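You operate a simulated robot arm through the tools that you are given. There is no shell and no other tool.

You run a simulated robot arm. Do the job below in one go: nothing can be reset, and whatever is moved stays where it is left.

TASK
Park the 60 mm finger, then fold up flange 2 of blank 31.
Fine: free its orange latch, slide it up to the 100 mm finger, lock it; clamp, fold square, leaf down, clamp bar up.

The check looks at the end state, three seconds after you hand in, the way a careful person would. Anything else that was tipped, shoved, dropped, spilled or broken makes it a failure. Flat cloth is picked up by pressing the open fingertips on it (5 to 10 N) and closing them slowly along it; thin cloth reads only 2 to 8 mm in the jaws.

THE ROBOT
A 7-joint arm with a two-finger gripper, fixed in place. Base frame: the origin is on the floor under the middle of its stand, x ahead of it, y to its left, z up. Units: m, rad, N and s.
With the tool pointing down near the work surface it reaches from about 0.3 to 0.74 m from the base axis. Its first joint turns from -2.897 to 2.897 rad. Payload 2.94 kg.
The TCP is the grasp point between the finger pads, 0.03 m short of the fingertips. In the tool frame z runs along the fingers and y along their closing line. The gripper opens to 0.138 m; its body begins 0.109 m behind the TCP.
Orientation is that of the tool frame in the base frame, as [roll, pitch, yaw] about the fixed x, y, z axes, in that order (R = Rz(yaw) Ry(pitch) Rx(roll)). With the fingers straight down and closing along the base's y, the tool's x points along the base's -x, its y along +y and its z along -z.

THE INTERFACE
- The arm moves only by the tool nudge_tool. Its argument "commands" is a list of rows, each an object (a shift or turn left out is 0, a gripper value left out holds the last) with "offset": the shift along the tool's x, y, z in units of 40 mm (1.0 is 40 mm), a list of three; "rotation": the turn, a rotation vector about the tool's x, y, z in units of 4 degrees (1.0 is 4 degrees), a list of three. In form: [{"offset": [x, y, z], "rotation": [rx, ry, rz]}, ...]. A call has 1 to 20 rows; each row shifts and turns the commanded pose from where the row before left it, along the tool's axes as they then stand. "fingers" is the gripper command, from -1 (fully open) to 1 (shut), values between in proportion, set as the call begins (left out, the last holds). A call with a number of a shift or a turn outside -1 to 1 is refused whole. Rows are played at 5 a second. More than 0.05 m and 0.15 rad between two rows, or a gripper value outside its range, and nothing of the call is played. Where a pose cannot be reached the arm comes as near as it can. A force on the tool above 90 N (or 10 N above the force at the start of the call, whichever is more), or a blocked arm, ends the call early, and 0.2 s more pass. Each finger travels about 0.072 m/s and halts on what it meets, pressing with about 31 N; the grip force reading is that of the motor and also rises with nothing between the fingers. The clock runs only during rows and for 0.2 s after the last one: add rows that do not move to give the fingers time. The reply holds the time, the measured pose of the TCP, the force on the tool along the base axes, the opening and the grip force, in the units named above and with some noise, with the torque about the TCP (base axes, N m) and any sound that the robot's microphone picked up.
- Cameras (640 x 400 px; columns grow to the right, rows downward): "scene" is fixed at [0.3993, -0.6541, 1.8677]; the picture's right is [1.00, 0.01, 0.00], its down [0.01, -0.70, -0.71] and it looks along [-0.01, 0.71, -0.70] (base axes); focal length 323 px, centre (320, 200). "wrist" rides on the gripper at [0.071, 0.019, -0.146] in the tool frame; the picture's right is [-0.26, 0.97, 0.00], its down [-0.85, -0.23, -0.48] and it looks along [-0.46, -0.12, 0.88] (tool axes); focal length 280 px, centre (320, 200). There is no depth. A picture from a camera that has moved, and an enlarged one, comes with that camera's place and axes in the base frame and with its lens. The place of the scene camera against the robot may be out by one fixed shift of up to 0.018 m in any direction.
- snapshot(camera): a new picture of that camera. The clock stands still meanwhile.
- slide_trunk(by): slides the trunk up (or, below 0, down) by that many m; the arm rides with it, the base frame stays. It gives what a move gives, with no picture.
- close_up(camera, box): a new picture of the part [left, top, right, bottom] of that camera's present view, enlarged. The clock stands still meanwhile.
- finish_job(): hands the job in; it is judged then, once.

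Places have to be worked out from the pictures, the camera data and where the tool is seen. Open the gripper and draw the arm clear of the work before you hand the job in, unless the task says otherwise.

The tools are called after "Call:" as a command line: name --argument value ..., lists and objects as JSON in quotes. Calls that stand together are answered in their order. nudge_tool: Moves the arm, as the interface text tells. Its arguments: {"type":"object","properties":{"commands":{"type":"array","items":{"type":"object","properties":{"offset":{"type":"array","items":{"type":"number"}},"rotation":{"type":"array","items":{"type":"number"}}}}},"fingers":{"type":"number"}},"required":["commands"]} The other tools are called the same way: slide_trunk (by) moves the trunk up or down; snapshot (camera) takes a picture; close_up (camera, box) takes an enlarged picture of a part of a camera's view; finish_job () hands the job in.

At the start:

```text
time_s: 0.0
eef_pos: [0.2754, 0.2217, 1.4469]
tool_rot: [-3.142, 0.001, -3.141]
contact_force: [-0.2, -0.8, -0.5]
ft_torque: [-0.01, 0.0, 0.0]
gripper_width: 0.138
gripper_force: 0.0
trunk travel left (down, up): [-0.425, 0.029]
```

scene: 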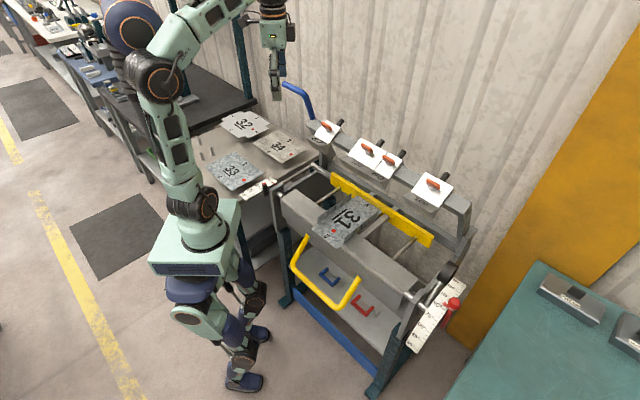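
wrist: 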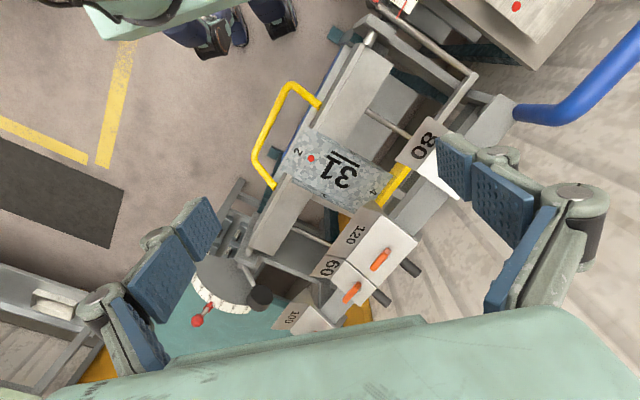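

I start by looking closer at the machine: the fingers on the clamp bar, the blank, the handles, and the signs.

Call:
close_up --camera "scene" --box '[260, 70, 480, 210]'

Call:
close_up --camera "scene" --box '[260, 160, 480, 370]'

Call:
close_up --camera "wrist" --box '[180, 60, 480, 350]'

Call:
snapshot --camera "scene"

```text
2.86 times, centred on (370, 140) of scene
camera zoom: at [0.3993, -0.6541, 1.8677], right [1.0, 0.01, 0.0], down [0.01, -0.7, -0.71], along [-0.01, 0.71, -0.7], focal length 922 px, centre (177, 371)
```

zoom: 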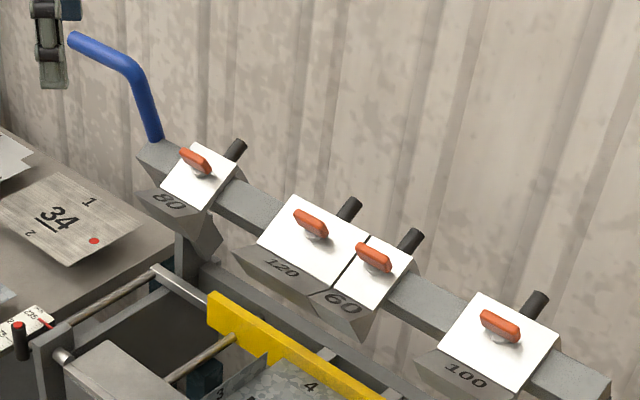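

```text
1.90 times, centred on (370, 265) of scene
camera zoom: at [0.3993, -0.6541, 1.8677], right [1.0, 0.01, 0.0], down [0.01, -0.7, -0.71], along [-0.01, 0.71, -0.7], focal length 615 px, centre (225, 76)
```

zoom: 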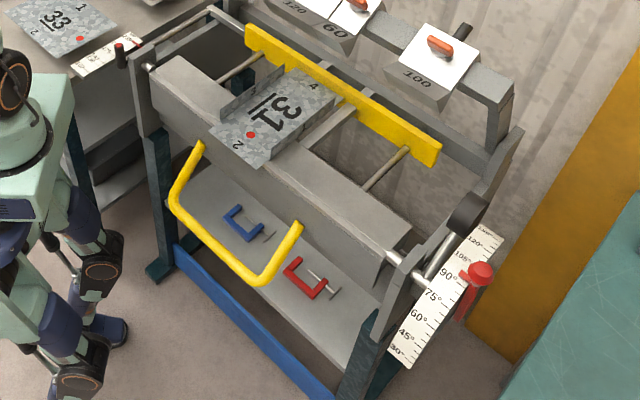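

```text
1.38 times, centred on (330, 205) of wrist
camera zoom: at [0.2038, 0.2424, 1.5935], right [0.26, 0.97, 0.0], down [0.85, -0.23, 0.48], along [0.46, -0.12, -0.88], focal length 387 px, centre (306, 193)
```

zoom: 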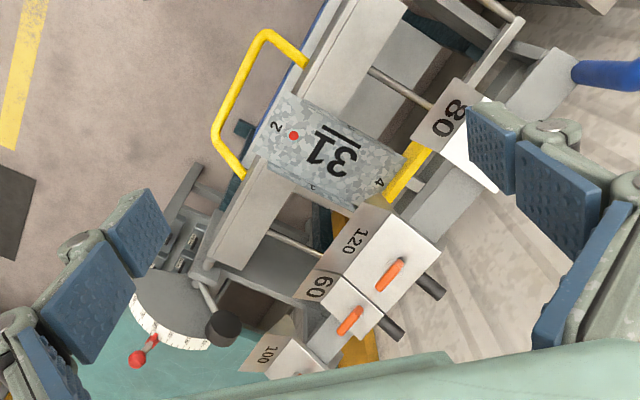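

```text
taken
```

scene: 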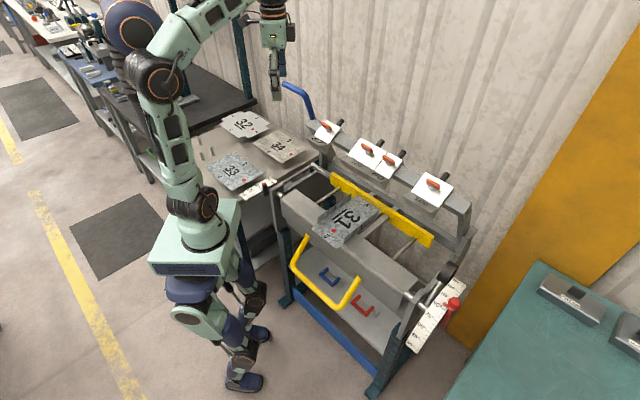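

The 60 mm finger's orange latch sits near (0.615, 0.20, 1.21), and the bar runs along about (0.71, -0.71). I look closer at the scales, the knob, the clamp handle and the blank.

Call:
close_up --camera "scene" --box '[390, 240, 480, 360]'

Call:
close_up --camera "scene" --box '[210, 150, 310, 220]'

Call:
close_up --camera "scene" --box '[300, 180, 400, 260]'

Call:
close_up --camera "scene" --box '[270, 75, 350, 145]'

Call:
close_up --camera "scene" --box '[340, 130, 420, 190]'

Call:
close_up --camera "wrist" --box '[170, 230, 300, 350]'

Call:
close_up --camera "wrist" --box '[240, 90, 440, 220]'

```text
3.33 times, centred on (435, 300) of scene
camera zoom: at [0.3993, -0.6541, 1.8677], right [1.0, 0.01, 0.0], down [0.01, -0.7, -0.71], along [-0.01, 0.71, -0.7], focal length 1076 px, centre (-63, -133)
```

zoom: 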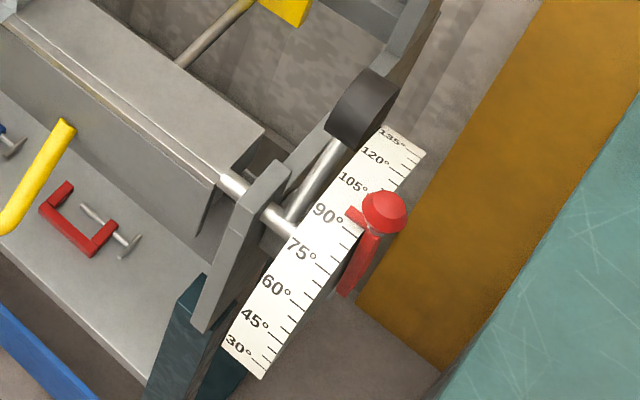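

```text
5.71 times, centred on (260, 185) of scene
camera zoom: at [0.3993, -0.6541, 1.8677], right [1.0, 0.01, 0.0], down [0.01, -0.7, -0.71], along [-0.01, 0.71, -0.7], focal length 1845 px, centre (663, 286)
```

zoom: 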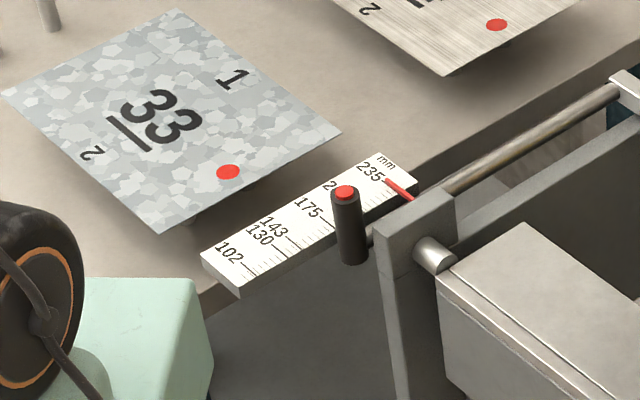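

```text
5.00 times, centred on (350, 220) of scene
camera zoom: at [0.3993, -0.6541, 1.8677], right [1.0, 0.01, 0.0], down [0.01, -0.7, -0.71], along [-0.01, 0.71, -0.7], focal length 1614 px, centre (170, 100)
```

zoom: 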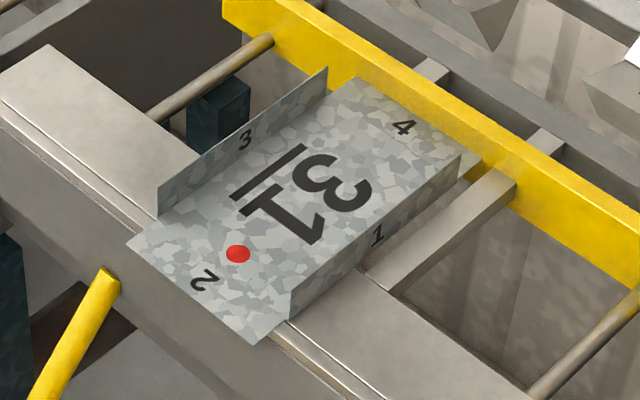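

```text
5.71 times, centred on (310, 110) of scene
camera zoom: at [0.3993, -0.6541, 1.8677], right [1.0, 0.01, 0.0], down [0.01, -0.7, -0.71], along [-0.01, 0.71, -0.7], focal length 1845 px, centre (377, 714)
```

zoom: 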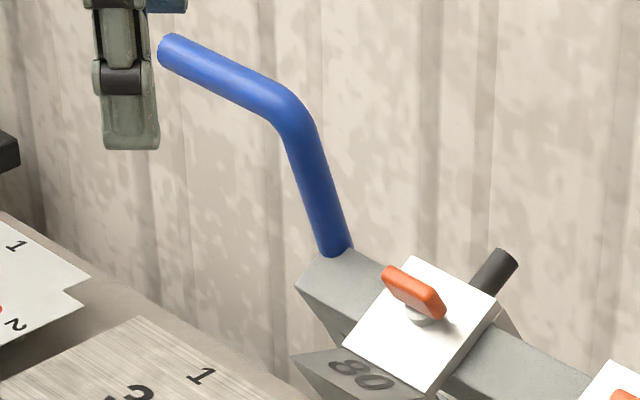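

```text
6.67 times, centred on (380, 160) of scene
camera zoom: at [0.3993, -0.6541, 1.8677], right [1.0, 0.01, 0.0], down [0.01, -0.7, -0.71], along [-0.01, 0.71, -0.7], focal length 2153 px, centre (-80, 467)
```

zoom: 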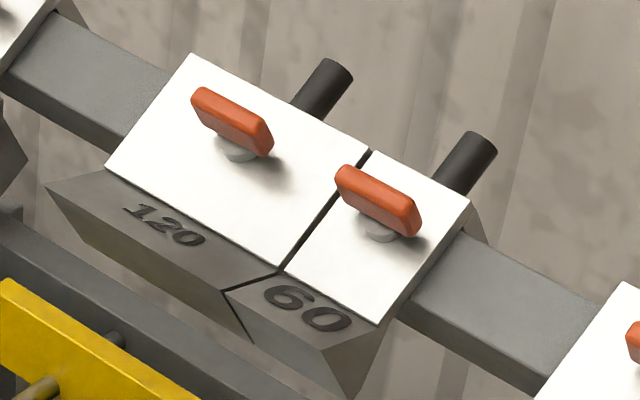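

```text
3.33 times, centred on (235, 290) of wrist
camera zoom: at [0.2038, 0.2424, 1.5935], right [0.26, 0.97, 0.0], down [0.85, -0.23, 0.48], along [0.46, -0.12, -0.88], focal length 935 px, centre (603, -100)
```

zoom: 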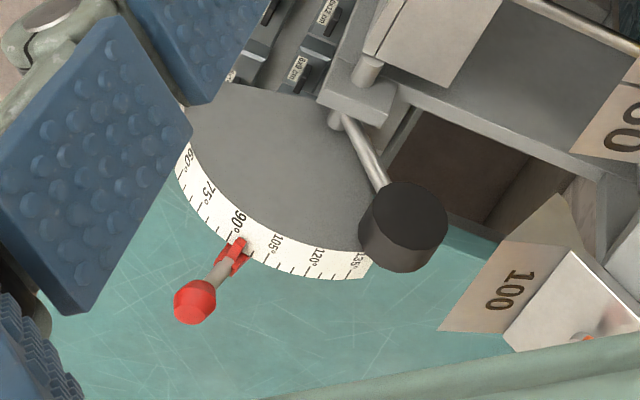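

```text
3.08 times, centred on (340, 155) of wrist
camera zoom: at [0.2038, 0.2424, 1.5935], right [0.26, 0.97, 0.0], down [0.85, -0.23, 0.48], along [0.46, -0.12, -0.88], focal length 863 px, centre (258, 338)
```

zoom: 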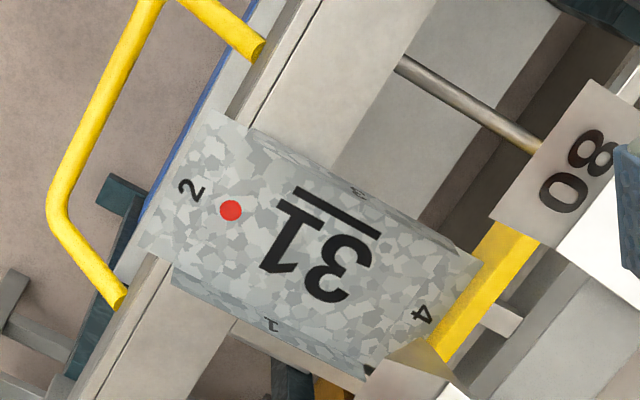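

The 60 finger's latch is an orange wing on an inclined white plate, currently lying along the bar, and the angle stop's red pin reads a little past 90°. I first yaw the tool 45° to square it with the bar and move to get a better view of the latch.

Call:
nudge_tool --commands '[{"rotation": [0, 0, 0.9375]}, {"rotation": [0, 0, 0.9375]}, {"rotation": [0, 0, 0.9375]}, {"rotation": [0, 0, 0.9375]}, {"rotation": [0, 0, 0.9375]}, {"rotation": [0, 0, 0.9375]}, {"rotation": [0, 0, 0.9375]}, {"rotation": [0, 0, 0.9375]}, {"rotation": [0, 0, 0.9375]}, {"rotation": [0, 0, 0.9375]}, {"rotation": [0, 0, 0.9375]}, {"rotation": [0, 0, 0.9375]}]'

```text
time_s: 2.6
eef_pos: [0.2759, 0.2222, 1.4471]
tool_rot: [3.141, 0.0, 2.354]
contact_force: [0.0, 1.6, -0.2]
ft_torque: [0.01, 0.01, 0.01]
gripper_width: 0.1378
gripper_force: 0.0
trunk travel left (down, up): [-0.425, 0.029]
```

The tool is squared to the bar now (yaw 135°). I take a wrist picture from here.

Call:
snapshot --camera "wrist"

```text
taken
camera wrist: at [0.2384, 0.2874, 1.5932], right [0.87, 0.5, 0.0], down [0.44, -0.76, 0.48], along [0.24, -0.41, -0.88], focal length 280 px, centre (320, 200)
```

wrist: 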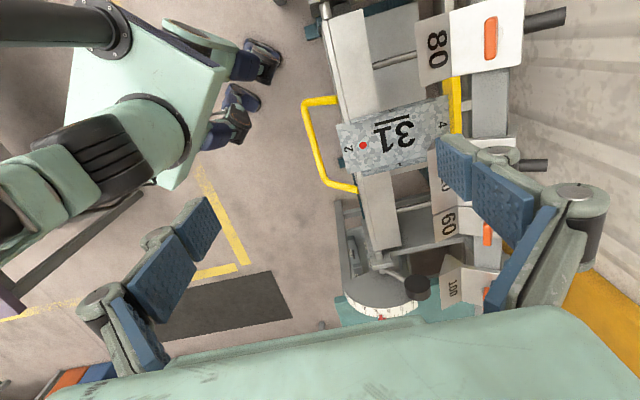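

The view is square to the brake now. I move the tool toward the 60 finger, to a hover point in front of and above its latch at about (0.50, 0.10, 1.447).

Call:
nudge_tool --commands '[{"offset": [-0.61, 0.18, 0]}, {"offset": [-0.61, 0.18, 0]}, {"offset": [-0.61, 0.18, 0]}, {"offset": [-0.61, 0.18, 0]}, {"offset": [-0.61, 0.18, 0]}, {"offset": [-0.61, 0.18, 0]}, {"offset": [-0.61, 0.18, 0]}, {"offset": [-0.61, 0.18, 0]}, {"offset": [-0.61, 0.18, 0]}, {"offset": [-0.61, 0.18, 0]}, {}]'

Call:
snapshot --camera "wrist"

Call:
snapshot --camera "scene"

```text
time_s: 5.0
eef_pos: [0.4672, 0.1169, 1.4432]
tool_rot: [3.139, 0.001, 2.356]
contact_force: [0.1, -0.8, 0.7]
ft_torque: [-0.02, 0.04, 0.0]
gripper_width: 0.138
gripper_force: 0.0
out of reach, approached as far as the arm can: row 9, 10
trunk travel left (down, up): [-0.425, 0.029]
```

```text
taken
camera wrist: at [0.4289, 0.1817, 1.5889], right [0.87, 0.5, 0.0], down [0.44, -0.76, 0.48], along [0.24, -0.41, -0.88], focal length 280 px, centre (320, 200)
```

wrist: 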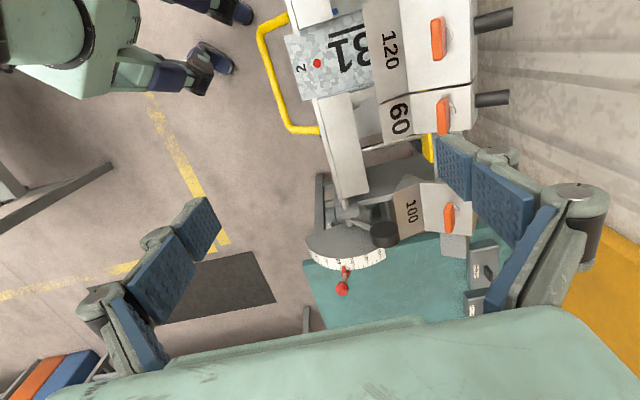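

```text
taken
```

scene: 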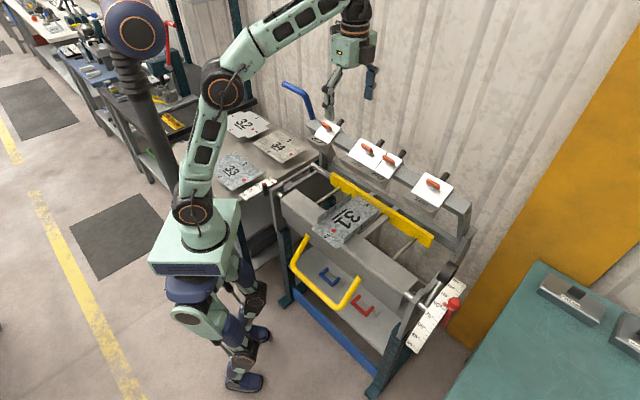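

The arm is at its limit here at this height; tilting the tool will bring the wrist back. First a closer look at the 60 finger and the angle stop from this pose.

Call:
close_up --camera "wrist" --box '[360, 70, 520, 170]'

Call:
close_up --camera "wrist" --box '[290, 190, 490, 310]'

```text
4.00 times, centred on (440, 120) of wrist
camera zoom: at [0.4289, 0.1817, 1.5889], right [0.87, 0.5, 0.0], down [0.44, -0.76, 0.48], along [0.24, -0.41, -0.88], focal length 1122 px, centre (-160, 520)
```

zoom: 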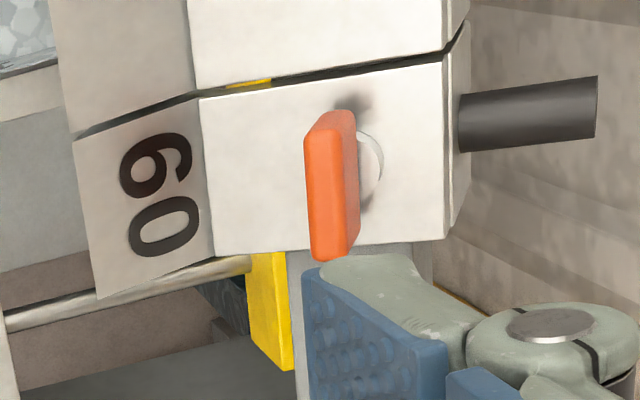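

```text
3.20 times, centred on (390, 250) of wrist
camera zoom: at [0.4289, 0.1817, 1.5889], right [0.87, 0.5, 0.0], down [0.44, -0.76, 0.48], along [0.24, -0.41, -0.88], focal length 897 px, centre (96, 40)
```

zoom: 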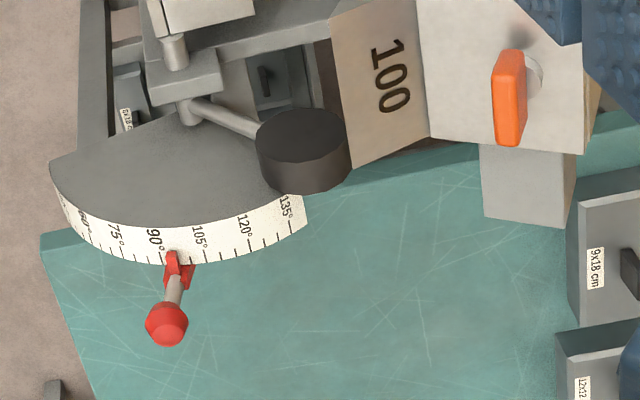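

The latch triangulates to about (0.609, 0.196, 1.213), and the plate tilts down to the front by roughly 25 to 34°. I tilt the tool 28° toward it, half-close the fingers and approach to 10 cm off the wing.

Call:
nudge_tool --commands '[{"rotation": [-1, 0, 0]}, {"rotation": [-1, 0, 0]}, {"rotation": [-1, 0, 0]}, {"rotation": [-1, 0, 0]}, {"rotation": [-1, 0, 0]}, {"rotation": [-1, 0, 0]}, {"rotation": [-1, 0, 0]}, {"offset": [-0.186, 0.124, 0.727]}, {"offset": [-0.186, 0.124, 0.727]}, {"offset": [-0.186, 0.124, 0.727]}, {"offset": [-0.186, 0.124, 0.727]}, {"offset": [-0.186, 0.124, 0.727]}, {"offset": [-0.186, 0.124, 0.727]}, {}]' --fingers 0.0

Call:
snapshot --camera "wrist"

Call:
snapshot --camera "scene"

```text
time_s: 8.0
eef_pos: [0.5751, 0.162, 1.303]
tool_rot: [2.653, 0.002, 2.358]
contact_force: [0.2, 0.5, -0.6]
ft_torque: [0.02, -0.02, -0.04]
gripper_width: 0.0689
gripper_force: 0.1
trunk travel left (down, up): [-0.425, 0.029]
```

```text
taken
camera wrist: at [0.4875, 0.1765, 1.4411], right [0.79, 0.42, 0.45], down [0.3, -0.9, 0.31], along [0.54, -0.11, -0.83], focal length 280 px, centre (320, 200)
```

wrist: 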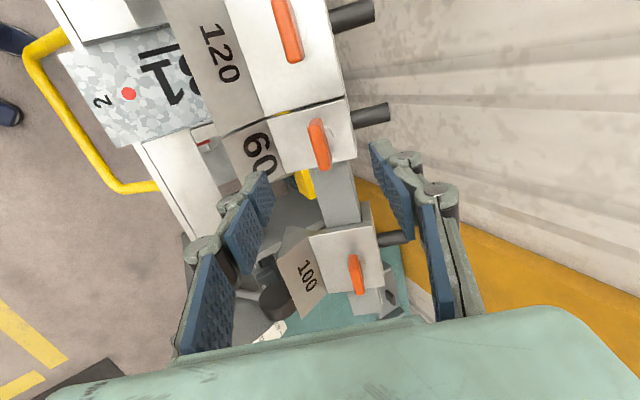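

```text
taken
```

scene: 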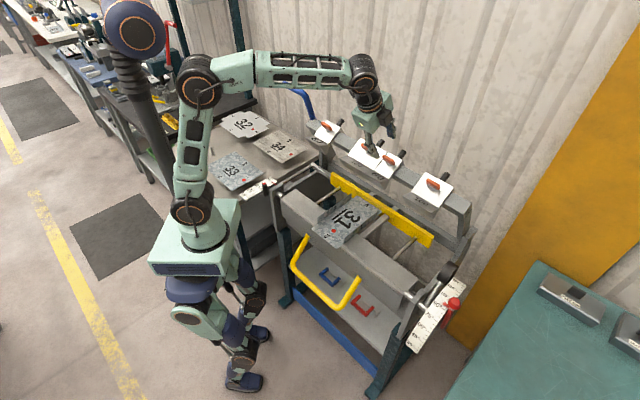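

The wing sits nearly on the tool axis about 10 cm ahead. I zoom in to refine its centre, its orientation and the plate's tilt.

Call:
close_up --camera "wrist" --box '[230, 80, 390, 180]'

Call:
close_up --camera "scene" --box '[340, 90, 420, 190]'

```text
4.00 times, centred on (310, 130) of wrist
camera zoom: at [0.4875, 0.1765, 1.4411], right [0.79, 0.42, 0.45], down [0.3, -0.9, 0.31], along [0.54, -0.11, -0.83], focal length 1122 px, centre (360, 480)
```

zoom: 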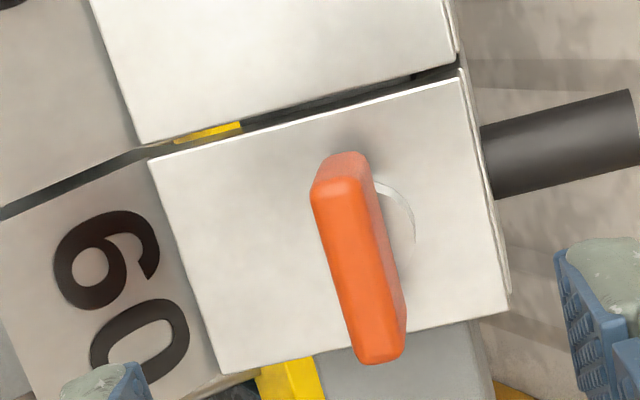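

```text
4.00 times, centred on (380, 140) of scene
camera zoom: at [0.3993, -0.6541, 1.8677], right [1.0, 0.01, 0.0], down [0.01, -0.7, -0.71], along [-0.01, 0.71, -0.7], focal length 1292 px, centre (80, 440)
```

zoom: 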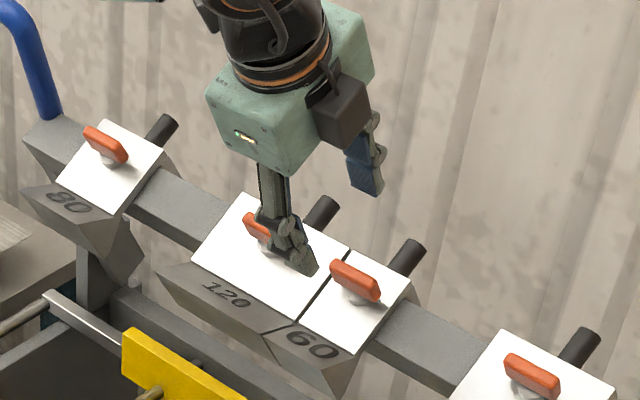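

The plate tilts about 33° and the wing's top is about 31 mm above it, slightly behind its centre. I add 5° of tilt, narrow the fingers to ~45 mm and go to about 45 mm short of the gripping height.

Call:
nudge_tool --commands '[{"rotation": [-0.625, 0, 0]}, {"rotation": [-0.625, 0, 0]}, {"offset": [-0.059, -0.121, 0.656]}, {"offset": [-0.059, -0.121, 0.656]}, {}, {}]' --fingers 0.35

Call:
snapshot --camera "wrist"

Call:
close_up --camera "scene" --box '[340, 90, 420, 190]'

```text
time_s: 9.4
eef_pos: [0.5929, 0.1707, 1.2541]
tool_rot: [2.565, 0.001, 2.354]
contact_force: [-0.3, 0.3, -0.7]
ft_torque: [0.0, -0.03, 0.0]
gripper_width: 0.045
gripper_force: 0.1
trunk travel left (down, up): [-0.425, 0.029]
```

```text
taken
camera wrist: at [0.4976, 0.1777, 1.387], right [0.76, 0.39, 0.53], down [0.28, -0.92, 0.27], along [0.59, -0.06, -0.81], focal length 280 px, centre (320, 200)
```

wrist: 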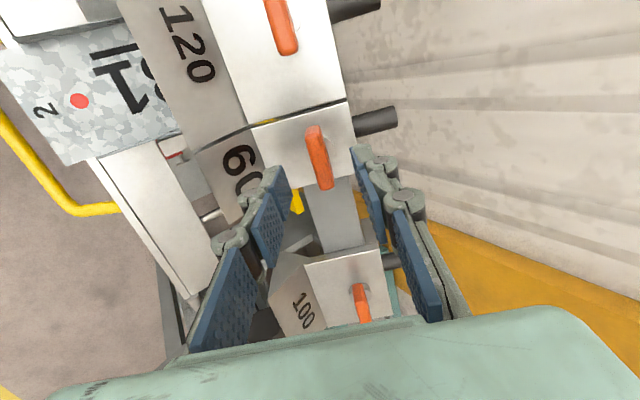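

```text
4.00 times, centred on (380, 140) of scene
camera zoom: at [0.3993, -0.6541, 1.8677], right [1.0, 0.01, 0.0], down [0.01, -0.7, -0.71], along [-0.01, 0.71, -0.7], focal length 1292 px, centre (80, 440)
```

zoom: 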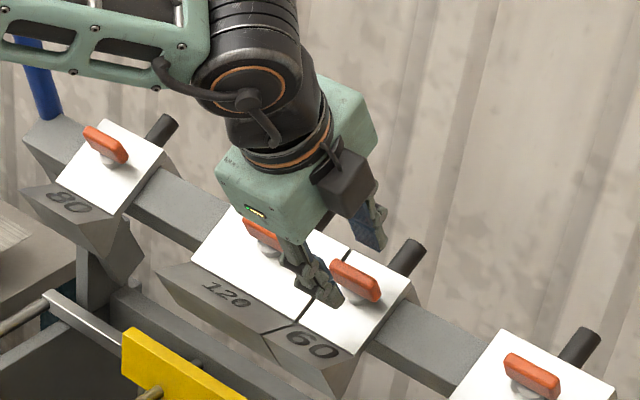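

The wing is centred on the tool axis, about 49 mm ahead of the TCP. I advance 42 mm along the tool axis so the fingertips straddle it just above the plate.

Call:
nudge_tool --commands '[{"offset": [0, 0, 0.3]}, {"offset": [0, 0, 0.3]}, {"offset": [0, 0, 0.25]}, {"offset": [0, 0, 0.2]}, {}]'

Call:
snapshot --camera "wrist"

Call:
close_up --camera "scene" --box '[340, 90, 420, 190]'

```text
time_s: 10.6
eef_pos: [0.6102, 0.1884, 1.2187]
tool_rot: [2.565, 0.0, 2.355]
contact_force: [0.2, -1.0, -0.2]
ft_torque: [-0.01, -0.02, 0.03]
gripper_width: 0.0446
gripper_force: 0.0
trunk travel left (down, up): [-0.425, 0.029]
```

```text
taken
camera wrist: at [0.5142, 0.1939, 1.3512], right [0.76, 0.39, 0.53], down [0.28, -0.92, 0.27], along [0.59, -0.06, -0.81], focal length 280 px, centre (320, 200)
```

wrist: 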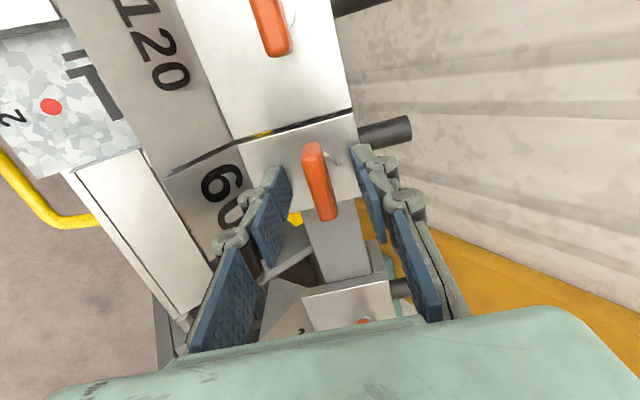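

```text
4.00 times, centred on (380, 140) of scene
camera zoom: at [0.3993, -0.6541, 1.8677], right [1.0, 0.01, 0.0], down [0.01, -0.7, -0.71], along [-0.01, 0.71, -0.7], focal length 1292 px, centre (80, 440)
```

zoom: 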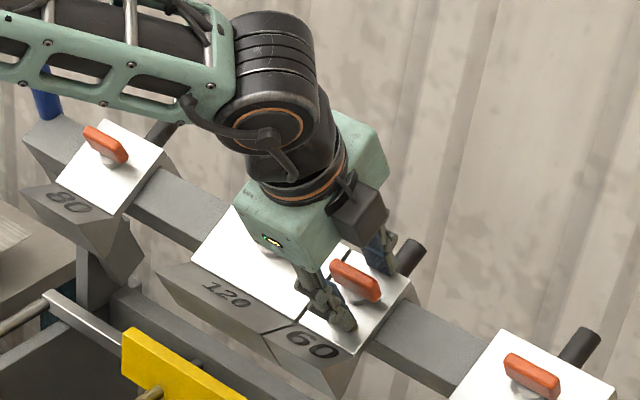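

The wing lies centred between the pads, its top about 12 mm ahead of the TCP. I go 6 mm further and close on it.

Call:
nudge_tool --commands '[{"offset": [0, 0, 0.15]}, {}]'

Call:
nudge_tool --commands '[{}, {}, {}, {}]' --fingers 1.0

Call:
close_up --camera "wrist" --box '[220, 100, 420, 240]'

```text
time_s: 11.2
eef_pos: [0.6097, 0.1884, 1.2171]
tool_rot: [2.562, 0.004, 2.355]
contact_force: [-8.0, -6.7, 13.6]
ft_torque: [-0.38, 0.45, 0.0]
gripper_width: 0.0477
gripper_force: 1.4
trunk travel left (down, up): [-0.425, 0.029]
```

```text
time_s: 12.2
eef_pos: [0.61, 0.1882, 1.216]
tool_rot: [2.561, 0.004, 2.355]
contact_force: [-4.0, -6.9, 17.3]
ft_torque: [-0.34, -0.15, -0.2]
gripper_width: 0.0233
gripper_force: 44.7
trunk travel left (down, up): [-0.425, 0.029]
```

```text
2.86 times, centred on (320, 170) of wrist
camera zoom: at [0.5145, 0.1942, 1.3491], right [0.75, 0.39, 0.53], down [0.28, -0.92, 0.27], along [0.59, -0.06, -0.8], focal length 801 px, centre (320, 286)
```

zoom: 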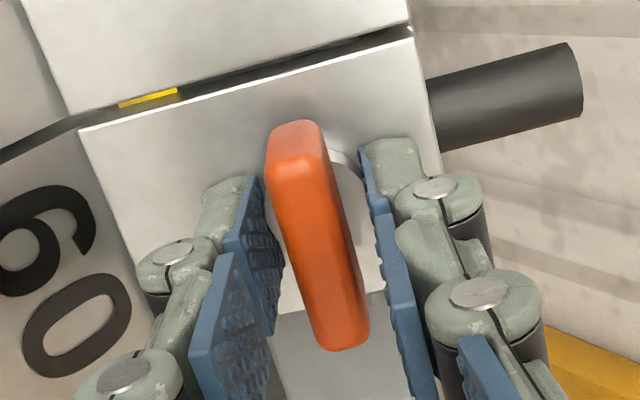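

The tips touched the plate (about 15 N) and the jaws stopped at 23 mm, which looks like the round boss under the wing, not the wing itself. I reopen, back off 10 mm and close again.

Call:
nudge_tool --commands '[{}, {"offset": [0, 0, -0.15]}, {"offset": [0, 0, -0.15]}, {}]' --fingers 0.35

Call:
nudge_tool --commands '[{}, {}, {}, {}]' --fingers 1.0

Call:
close_up --camera "wrist" --box '[220, 100, 420, 240]'

```text
time_s: 13.2
eef_pos: [0.6072, 0.1855, 1.2242]
tool_rot: [2.565, 0.0, 2.357]
contact_force: [-0.2, -0.2, -0.6]
ft_torque: [0.03, -0.02, -0.01]
gripper_width: 0.0448
gripper_force: 0.1
trunk travel left (down, up): [-0.425, 0.029]
```

```text
time_s: 14.2
eef_pos: [0.608, 0.1853, 1.2246]
tool_rot: [2.566, 0.001, 2.356]
contact_force: [-0.9, -1.0, -2.1]
ft_torque: [-0.15, 0.09, -0.03]
gripper_width: 0.0114
gripper_force: 38.9
trunk travel left (down, up): [-0.425, 0.029]
```

```text
2.86 times, centred on (320, 170) of wrist
camera zoom: at [0.5119, 0.192, 1.3568], right [0.76, 0.39, 0.53], down [0.28, -0.92, 0.27], along [0.59, -0.06, -0.81], focal length 801 px, centre (320, 286)
```

zoom: 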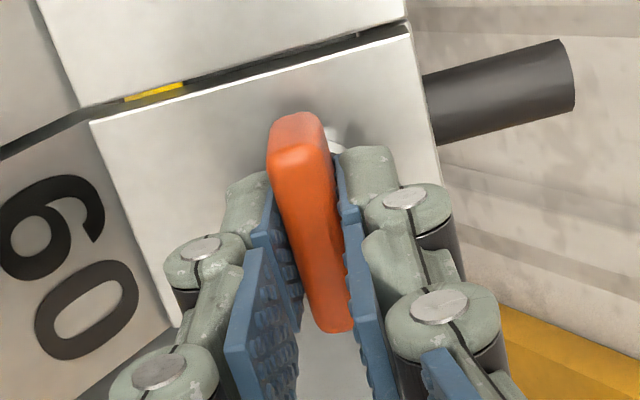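

Now the jaws hold the wing itself (11 mm). I try a small turn about the tool axis to feel which way the latch gives.

Call:
nudge_tool --commands '[{"rotation": [0, 0, -0.75]}, {"rotation": [0, 0, -0.75]}, {}]'

Call:
close_up --camera "wrist" --box '[220, 100, 420, 240]'

```text
time_s: 15.0
eef_pos: [0.6068, 0.1862, 1.2236]
tool_rot: [2.568, 0.057, 2.444]
contact_force: [-0.8, -1.7, -2.9]
ft_torque: [0.41, 0.82, 0.53]
gripper_width: 0.0118
gripper_force: 37.7
trunk travel left (down, up): [-0.425, 0.029]
```

```text
2.86 times, centred on (320, 170) of wrist
camera zoom: at [0.5063, 0.1887, 1.3529], right [0.7, 0.47, 0.54], down [0.35, -0.88, 0.32], along [0.63, -0.04, -0.78], focal length 801 px, centre (320, 286)
```

zoom: 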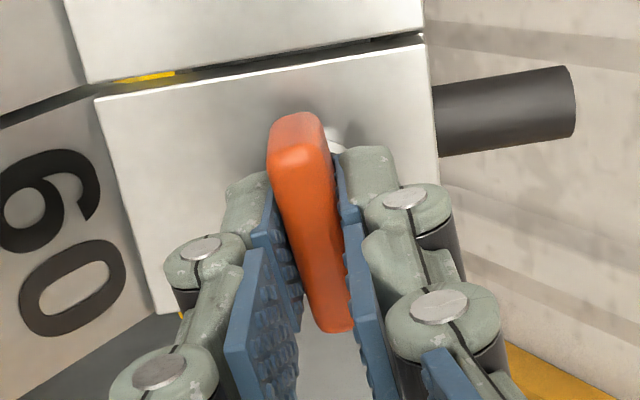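

The wing turned with the tool and hardly any torque about its axis, so this direction gives. I continue turning in stages.

Call:
nudge_tool --commands '[{"rotation": [0, 0, -0.9]}, {"rotation": [0, 0, -0.9]}, {"rotation": [0, 0, -0.9]}, {"rotation": [0, 0, -0.9]}, {"rotation": [0, 0, -0.9]}, {}]'

Call:
snapshot --camera "wrist"

```text
time_s: 16.4
eef_pos: [0.607, 0.1868, 1.2252]
tool_rot: [2.607, 0.221, 2.714]
contact_force: [1.2, 2.7, -3.0]
ft_torque: [0.25, 0.72, 0.4]
gripper_width: 0.0118
gripper_force: 38.5
trunk travel left (down, up): [-0.425, 0.029]
```

```text
taken
camera wrist: at [0.4929, 0.1756, 1.3407], right [0.48, 0.7, 0.54], down [0.51, -0.72, 0.47], along [0.71, 0.05, -0.7], focal length 280 px, centre (320, 200)
```

wrist: 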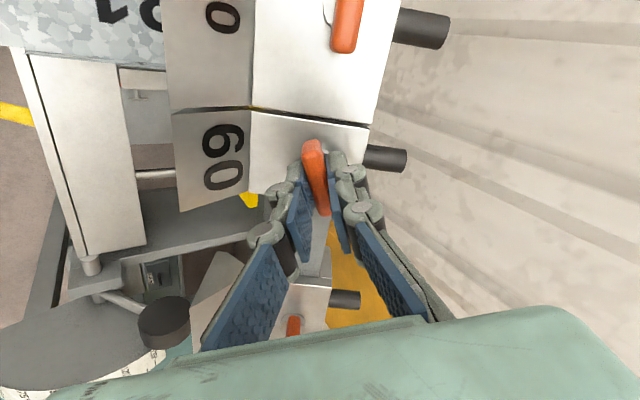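

It is 24° round with little torque. I continue another 36°.

Call:
nudge_tool --commands '[{"rotation": [0, 0, -0.9]}, {"rotation": [0, 0, -0.9]}, {"rotation": [0, 0, -0.9]}, {"rotation": [0, 0, -0.9]}, {"rotation": [0, 0, -0.9]}, {"rotation": [0, 0, -0.9]}, {"rotation": [0, 0, -0.9]}, {"rotation": [0, 0, -0.9]}, {"rotation": [0, 0, -0.9]}, {"rotation": [0, 0, -0.9]}, {}]'

Call:
snapshot --camera "wrist"

```text
time_s: 18.8
eef_pos: [0.6077, 0.1861, 1.2261]
tool_rot: [2.829, 0.49, -2.958]
contact_force: [-0.5, -1.0, -1.5]
ft_torque: [-0.32, 0.83, 0.2]
gripper_width: 0.012
gripper_force: 38.6
trunk travel left (down, up): [-0.425, 0.029]
```

```text
taken
camera wrist: at [0.4833, 0.1366, 1.3185], right [-0.08, 0.92, 0.39], down [0.63, -0.26, 0.74], along [0.78, 0.3, -0.56], focal length 280 px, centre (320, 200)
```

wrist: 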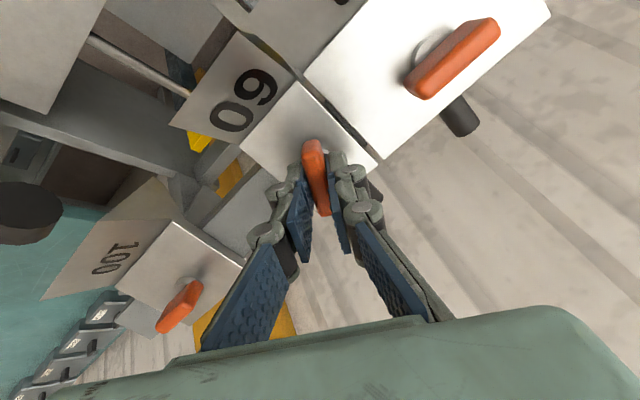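

60° round, still free. I turn the last 30°.

Call:
nudge_tool --commands '[{"rotation": [0, 0, -0.9]}, {"rotation": [0, 0, -0.9]}, {"rotation": [0, 0, -0.9]}, {"rotation": [0, 0, -0.9]}, {"rotation": [0, 0, -0.9]}, {"rotation": [0, 0, -0.9]}, {"rotation": [0, 0, -0.9]}, {"rotation": [0, 0, -0.9]}, {"rotation": [0, 0, -0.3]}, {}]'

Call:
snapshot --camera "wrist"

Call:
close_up --camera "scene" --box '[330, 80, 470, 220]'

```text
time_s: 21.0
eef_pos: [0.6071, 0.1858, 1.2244]
tool_rot: [-3.139, 0.576, -2.354]
contact_force: [-1.0, -0.3, 0.8]
ft_torque: [-0.31, 0.41, 0.0]
gripper_width: 0.0118
gripper_force: 39.0
trunk travel left (down, up): [-0.425, 0.029]
```

```text
taken
camera wrist: at [0.4949, 0.1026, 1.3081], right [-0.53, 0.84, 0.14], down [0.48, 0.16, 0.86], along [0.7, 0.52, -0.49], focal length 280 px, centre (320, 200)
```

wrist: 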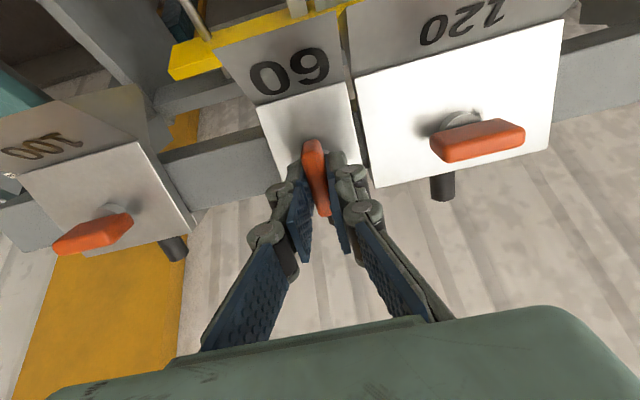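

```text
2.86 times, centred on (400, 150) of scene
camera zoom: at [0.3993, -0.6541, 1.8677], right [1.0, 0.01, 0.0], down [0.01, -0.7, -0.71], along [-0.01, 0.71, -0.7], focal length 922 px, centre (91, 343)
```

zoom: 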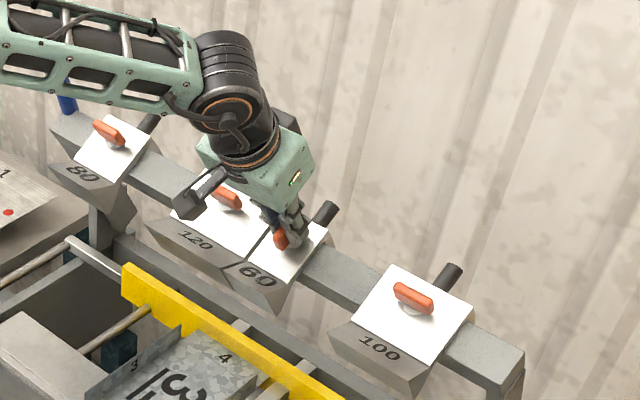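

The latch is turned a full quarter. The gap to the 100 finger is about 85 mm; I slide the 60 finger along the bar (tool -y) in small steps, 24 mm first.

Call:
nudge_tool --commands '[{"offset": [0, -0.1, 0]}, {"offset": [0, -0.1, 0]}, {"offset": [0, -0.2, 0]}, {"offset": [0, -0.2, 0]}, {}]'

Call:
snapshot --camera "wrist"

```text
time_s: 22.2
eef_pos: [0.6249, 0.1678, 1.2247]
tool_rot: [-3.139, 0.578, -2.356]
contact_force: [2.8, 2.3, 0.9]
ft_torque: [0.35, -0.4, 0.0]
gripper_width: 0.0116
gripper_force: 38.5
trunk travel left (down, up): [-0.425, 0.029]
```

```text
taken
camera wrist: at [0.5127, 0.0847, 1.3081], right [-0.53, 0.84, 0.14], down [0.48, 0.16, 0.86], along [0.7, 0.52, -0.49], focal length 280 px, centre (320, 200)
```

wrist: 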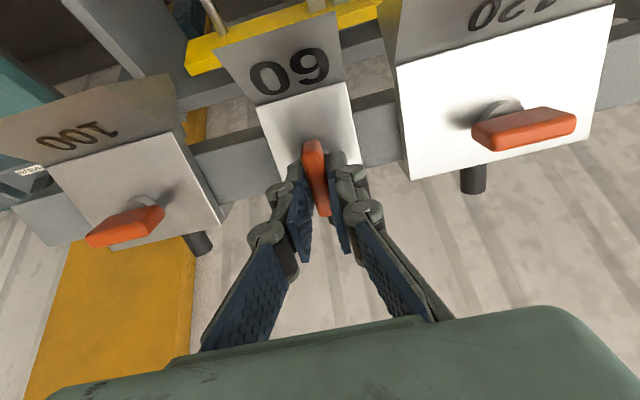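

The finger slides freely with the tool. I continue 48 mm more.

Call:
nudge_tool --commands '[{"offset": [0, -0.2, 0]}, {"offset": [0, -0.2, 0]}, {"offset": [0, -0.2, 0]}, {"offset": [0, -0.2, 0]}, {"offset": [0, -0.2, 0]}, {"offset": [0, -0.2, 0]}, {}]'

Call:
snapshot --camera "wrist"

```text
time_s: 23.8
eef_pos: [0.659, 0.1356, 1.2242]
tool_rot: [-3.139, 0.577, -2.356]
contact_force: [3.9, 2.4, 1.9]
ft_torque: [0.36, -0.42, -0.01]
gripper_width: 0.0118
gripper_force: 38.7
trunk travel left (down, up): [-0.425, 0.029]
```

```text
taken
camera wrist: at [0.5461, 0.0516, 1.3083], right [-0.53, 0.84, 0.14], down [0.48, 0.16, 0.86], along [0.7, 0.52, -0.49], focal length 280 px, centre (320, 200)
```

wrist: 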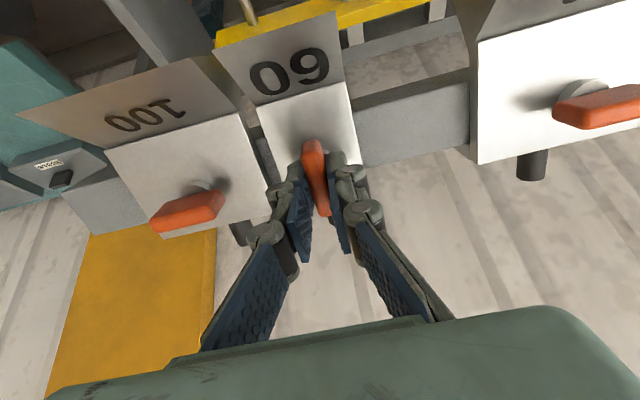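

The gap is down to about a centimetre. I zoom in to measure it.

Call:
close_up --camera "wrist" --box '[200, 60, 320, 200]'

```text
2.86 times, centred on (260, 130) of wrist
camera zoom: at [0.5461, 0.0516, 1.3083], right [-0.53, 0.84, 0.14], down [0.48, 0.16, 0.86], along [0.7, 0.52, -0.49], focal length 801 px, centre (491, 400)
```

zoom: 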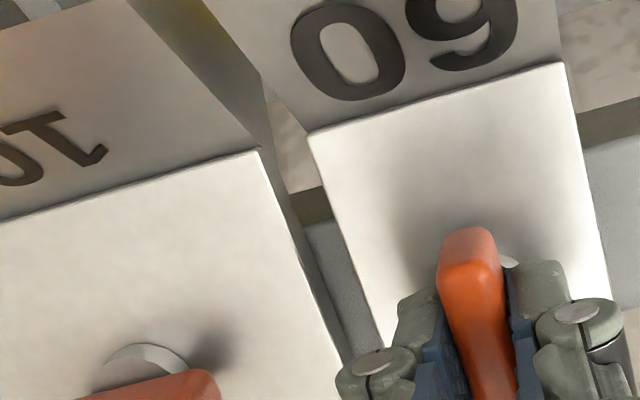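

The gap is about 12 mm. I close it slowly with 2 mm steps, watching the force.

Call:
nudge_tool --commands '[{"offset": [0, -0.05, 0]}, {"offset": [0, -0.05, 0]}, {"offset": [0, -0.05, 0]}, {"offset": [0, -0.05, 0]}, {}]'

Call:
close_up --camera "wrist" --box '[200, 60, 320, 200]'

```text
time_s: 25.0
eef_pos: [0.6647, 0.1292, 1.2241]
tool_rot: [-3.139, 0.575, -2.358]
contact_force: [2.2, 2.6, 1.5]
ft_torque: [0.09, -0.05, -0.03]
gripper_width: 0.0117
gripper_force: 38.3
trunk travel left (down, up): [-0.425, 0.029]
```

```text
2.86 times, centred on (260, 130) of wrist
camera zoom: at [0.5519, 0.0458, 1.3083], right [-0.53, 0.84, 0.14], down [0.48, 0.16, 0.86], along [0.7, 0.52, -0.49], focal length 801 px, centre (491, 400)
```

zoom: 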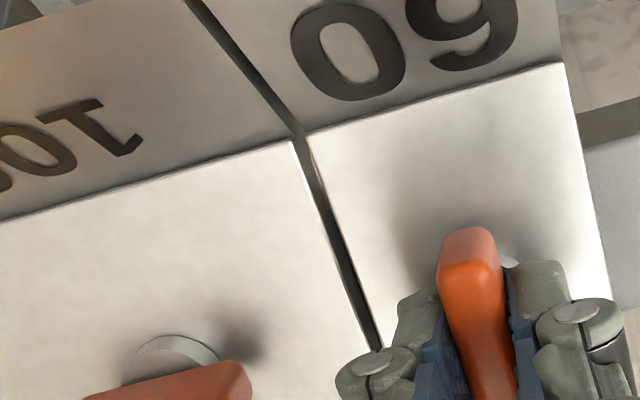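

About 4 mm remain. I continue with 1 mm steps until the fingers touch.

Call:
nudge_tool --commands '[{"offset": [0, -0.025, 0]}, {"offset": [0, -0.025, 0]}, {"offset": [0, -0.025, 0]}, {}]'

Call:
close_up --camera "wrist" --box '[200, 60, 320, 200]'

```text
time_s: 26.0
eef_pos: [0.6668, 0.1276, 1.2248]
tool_rot: [-3.141, 0.575, -2.357]
contact_force: [1.9, 3.7, 4.0]
ft_torque: [0.45, -0.39, -0.03]
gripper_width: 0.0118
gripper_force: 38.7
trunk travel left (down, up): [-0.425, 0.029]
```

```text
2.86 times, centred on (260, 130) of wrist
camera zoom: at [0.5533, 0.0439, 1.308], right [-0.53, 0.84, 0.14], down [0.48, 0.16, 0.86], along [0.7, 0.52, -0.49], focal length 801 px, centre (491, 400)
```

zoom: 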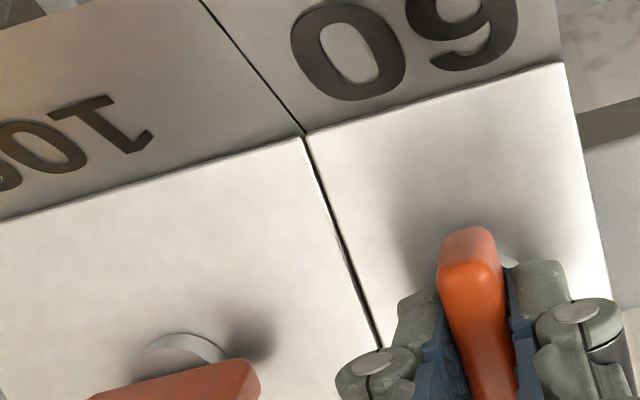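

A gap of about 1 mm is left. I press on by 1 mm more in half-millimetre steps.

Call:
nudge_tool --commands '[{"offset": [0, -0.015, 0]}, {"offset": [0, -0.015, 0]}, {}]'

Call:
close_up --camera "wrist" --box '[200, 60, 320, 200]'

```text
time_s: 26.8
eef_pos: [0.6664, 0.127, 1.2236]
tool_rot: [-3.14, 0.576, -2.352]
contact_force: [2.2, 5.9, 3.0]
ft_torque: [0.68, -0.65, -0.04]
gripper_width: 0.0116
gripper_force: 39.4
trunk travel left (down, up): [-0.425, 0.029]
```

```text
2.86 times, centred on (260, 130) of wrist
camera zoom: at [0.5537, 0.0434, 1.308], right [-0.53, 0.84, 0.14], down [0.48, 0.16, 0.86], along [0.7, 0.52, -0.49], focal length 801 px, centre (491, 400)
```

zoom: 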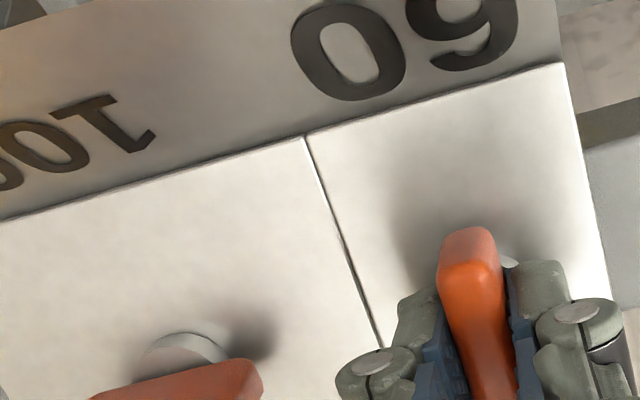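

The two plates now touch. I lock the latch by turning it back a quarter turn, in two stages.

Call:
nudge_tool --commands '[{"rotation": [0, 0, 0.9]}, {"rotation": [0, 0, 0.9]}, {"rotation": [0, 0, 0.9]}, {"rotation": [0, 0, 0.9]}, {"rotation": [0, 0, 0.9]}, {"rotation": [0, 0, 0.9]}, {"rotation": [0, 0, 0.9]}, {"rotation": [0, 0, 0.9]}, {"rotation": [0, 0, 0.9]}, {"rotation": [0, 0, 0.9]}, {"rotation": [0, 0, 0.9]}, {"rotation": [0, 0, 0.9]}, {}]'

Call:
snapshot --camera "wrist"

```text
time_s: 29.6
eef_pos: [0.6666, 0.1266, 1.2259]
tool_rot: [2.725, 0.406, 3.084]
contact_force: [4.2, 4.0, -0.1]
ft_torque: [0.14, -0.69, -0.28]
gripper_width: 0.0116
gripper_force: 38.9
trunk travel left (down, up): [-0.425, 0.029]
```

```text
taken
camera wrist: at [0.5434, 0.0924, 1.3259], right [0.14, 0.88, 0.46], down [0.62, -0.44, 0.65], along [0.77, 0.2, -0.6], focal length 280 px, centre (320, 200)
```

wrist: 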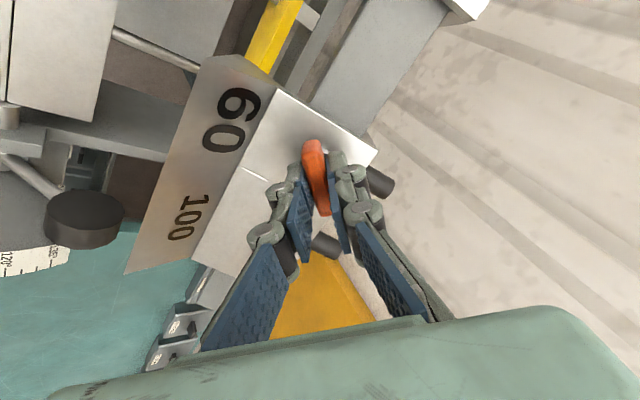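

Halfway; the finger stays in place. I turn the rest of the way.

Call:
nudge_tool --commands '[{"rotation": [0, 0, 0.9]}, {"rotation": [0, 0, 0.9]}, {"rotation": [0, 0, 0.9]}, {"rotation": [0, 0, 0.9]}, {"rotation": [0, 0, 0.9]}, {"rotation": [0, 0, 0.9]}, {"rotation": [0, 0, 0.9]}, {"rotation": [0, 0, 0.9]}, {"rotation": [0, 0, 0.9]}, {"rotation": [0, 0, 0.9]}, {"rotation": [0, 0, 0.9]}, {"rotation": [0, 0, 0.9]}, {"rotation": [0, 0, 0.9]}, {}]'

Call:
snapshot --camera "wrist"

```text
time_s: 32.6
eef_pos: [0.6675, 0.1251, 1.2235]
tool_rot: [2.566, -0.001, 2.353]
contact_force: [4.6, -1.9, -0.4]
ft_torque: [-0.78, -0.67, -0.63]
gripper_width: 0.0117
gripper_force: 38.6
trunk travel left (down, up): [-0.425, 0.029]
```

```text
taken
camera wrist: at [0.5717, 0.1322, 1.357], right [0.76, 0.39, 0.53], down [0.28, -0.92, 0.27], along [0.59, -0.06, -0.81], focal length 280 px, centre (320, 200)
```

wrist: 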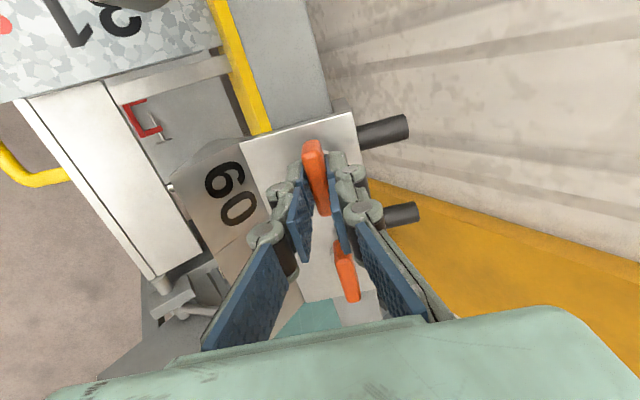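

The wing is back along the bar. To check that it is locked I pull very gently left along the bar by 1.5 mm and read the force.

Call:
nudge_tool --commands '[{"rotation": [0, 0, 0.4]}, {"offset": [0.04, 0, 0]}, {}]'

```text
time_s: 33.4
eef_pos: [0.6666, 0.1258, 1.2236]
tool_rot: [2.565, -0.015, 2.332]
contact_force: [7.5, -7.3, -0.8]
ft_torque: [-0.55, -0.34, 0.67]
gripper_width: 0.012
gripper_force: 38.8
trunk travel left (down, up): [-0.425, 0.029]
```

The finger resists with about 10 N and the latch meets its end stop, so it is locked. I undo the small pull, open the fingers and back off along the tool axis.

Call:
nudge_tool --commands '[{"offset": [-0.04, 0, 0]}, {"rotation": [0, 0, -0.4]}, {}]'

Call:
nudge_tool --commands '[{}, {}, {"offset": [0, 0, -0.3]}, {"offset": [0, 0, -0.6]}, {"offset": [0, 0, -0.8]}, {"offset": [0, 0, -0.8]}, {}]' --fingers 0.35

Call:
snapshot --camera "wrist"

Call:
close_up --camera "scene" --box '[330, 80, 490, 220]'

```text
time_s: 34.2
eef_pos: [0.6669, 0.1261, 1.2236]
tool_rot: [2.566, -0.002, 2.355]
contact_force: [2.0, -3.6, -1.8]
ft_torque: [0.09, 0.23, 0.2]
gripper_width: 0.0117
gripper_force: 38.5
trunk travel left (down, up): [-0.425, 0.029]
```

```text
time_s: 35.8
eef_pos: [0.628, 0.0885, 1.3072]
tool_rot: [2.565, 0.0, 2.357]
contact_force: [0.3, -0.4, 0.1]
ft_torque: [0.03, -0.03, 0.03]
gripper_width: 0.0449
gripper_force: 0.1
trunk travel left (down, up): [-0.425, 0.029]
```

```text
taken
camera wrist: at [0.5337, 0.0946, 1.4402], right [0.76, 0.39, 0.53], down [0.28, -0.92, 0.27], along [0.59, -0.06, -0.81], focal length 280 px, centre (320, 200)
```

wrist: 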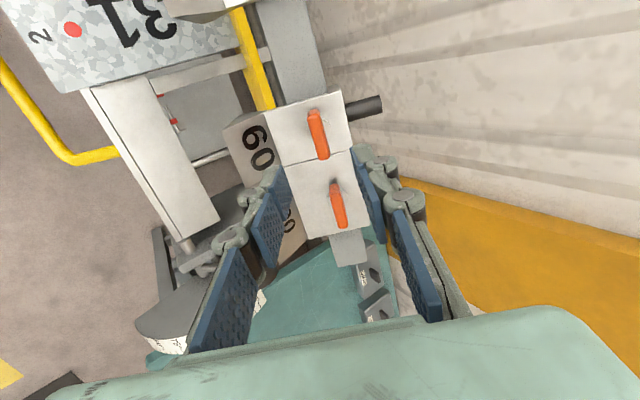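

```text
2.86 times, centred on (410, 150) of scene
camera zoom: at [0.3993, -0.6541, 1.8677], right [1.0, 0.01, 0.0], down [0.01, -0.7, -0.71], along [-0.01, 0.71, -0.7], focal length 922 px, centre (63, 343)
```

zoom: 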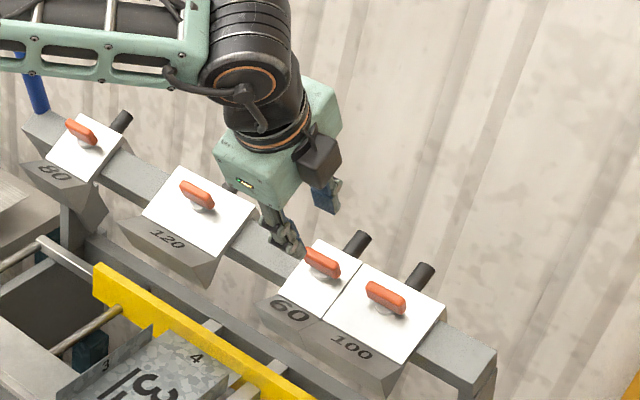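

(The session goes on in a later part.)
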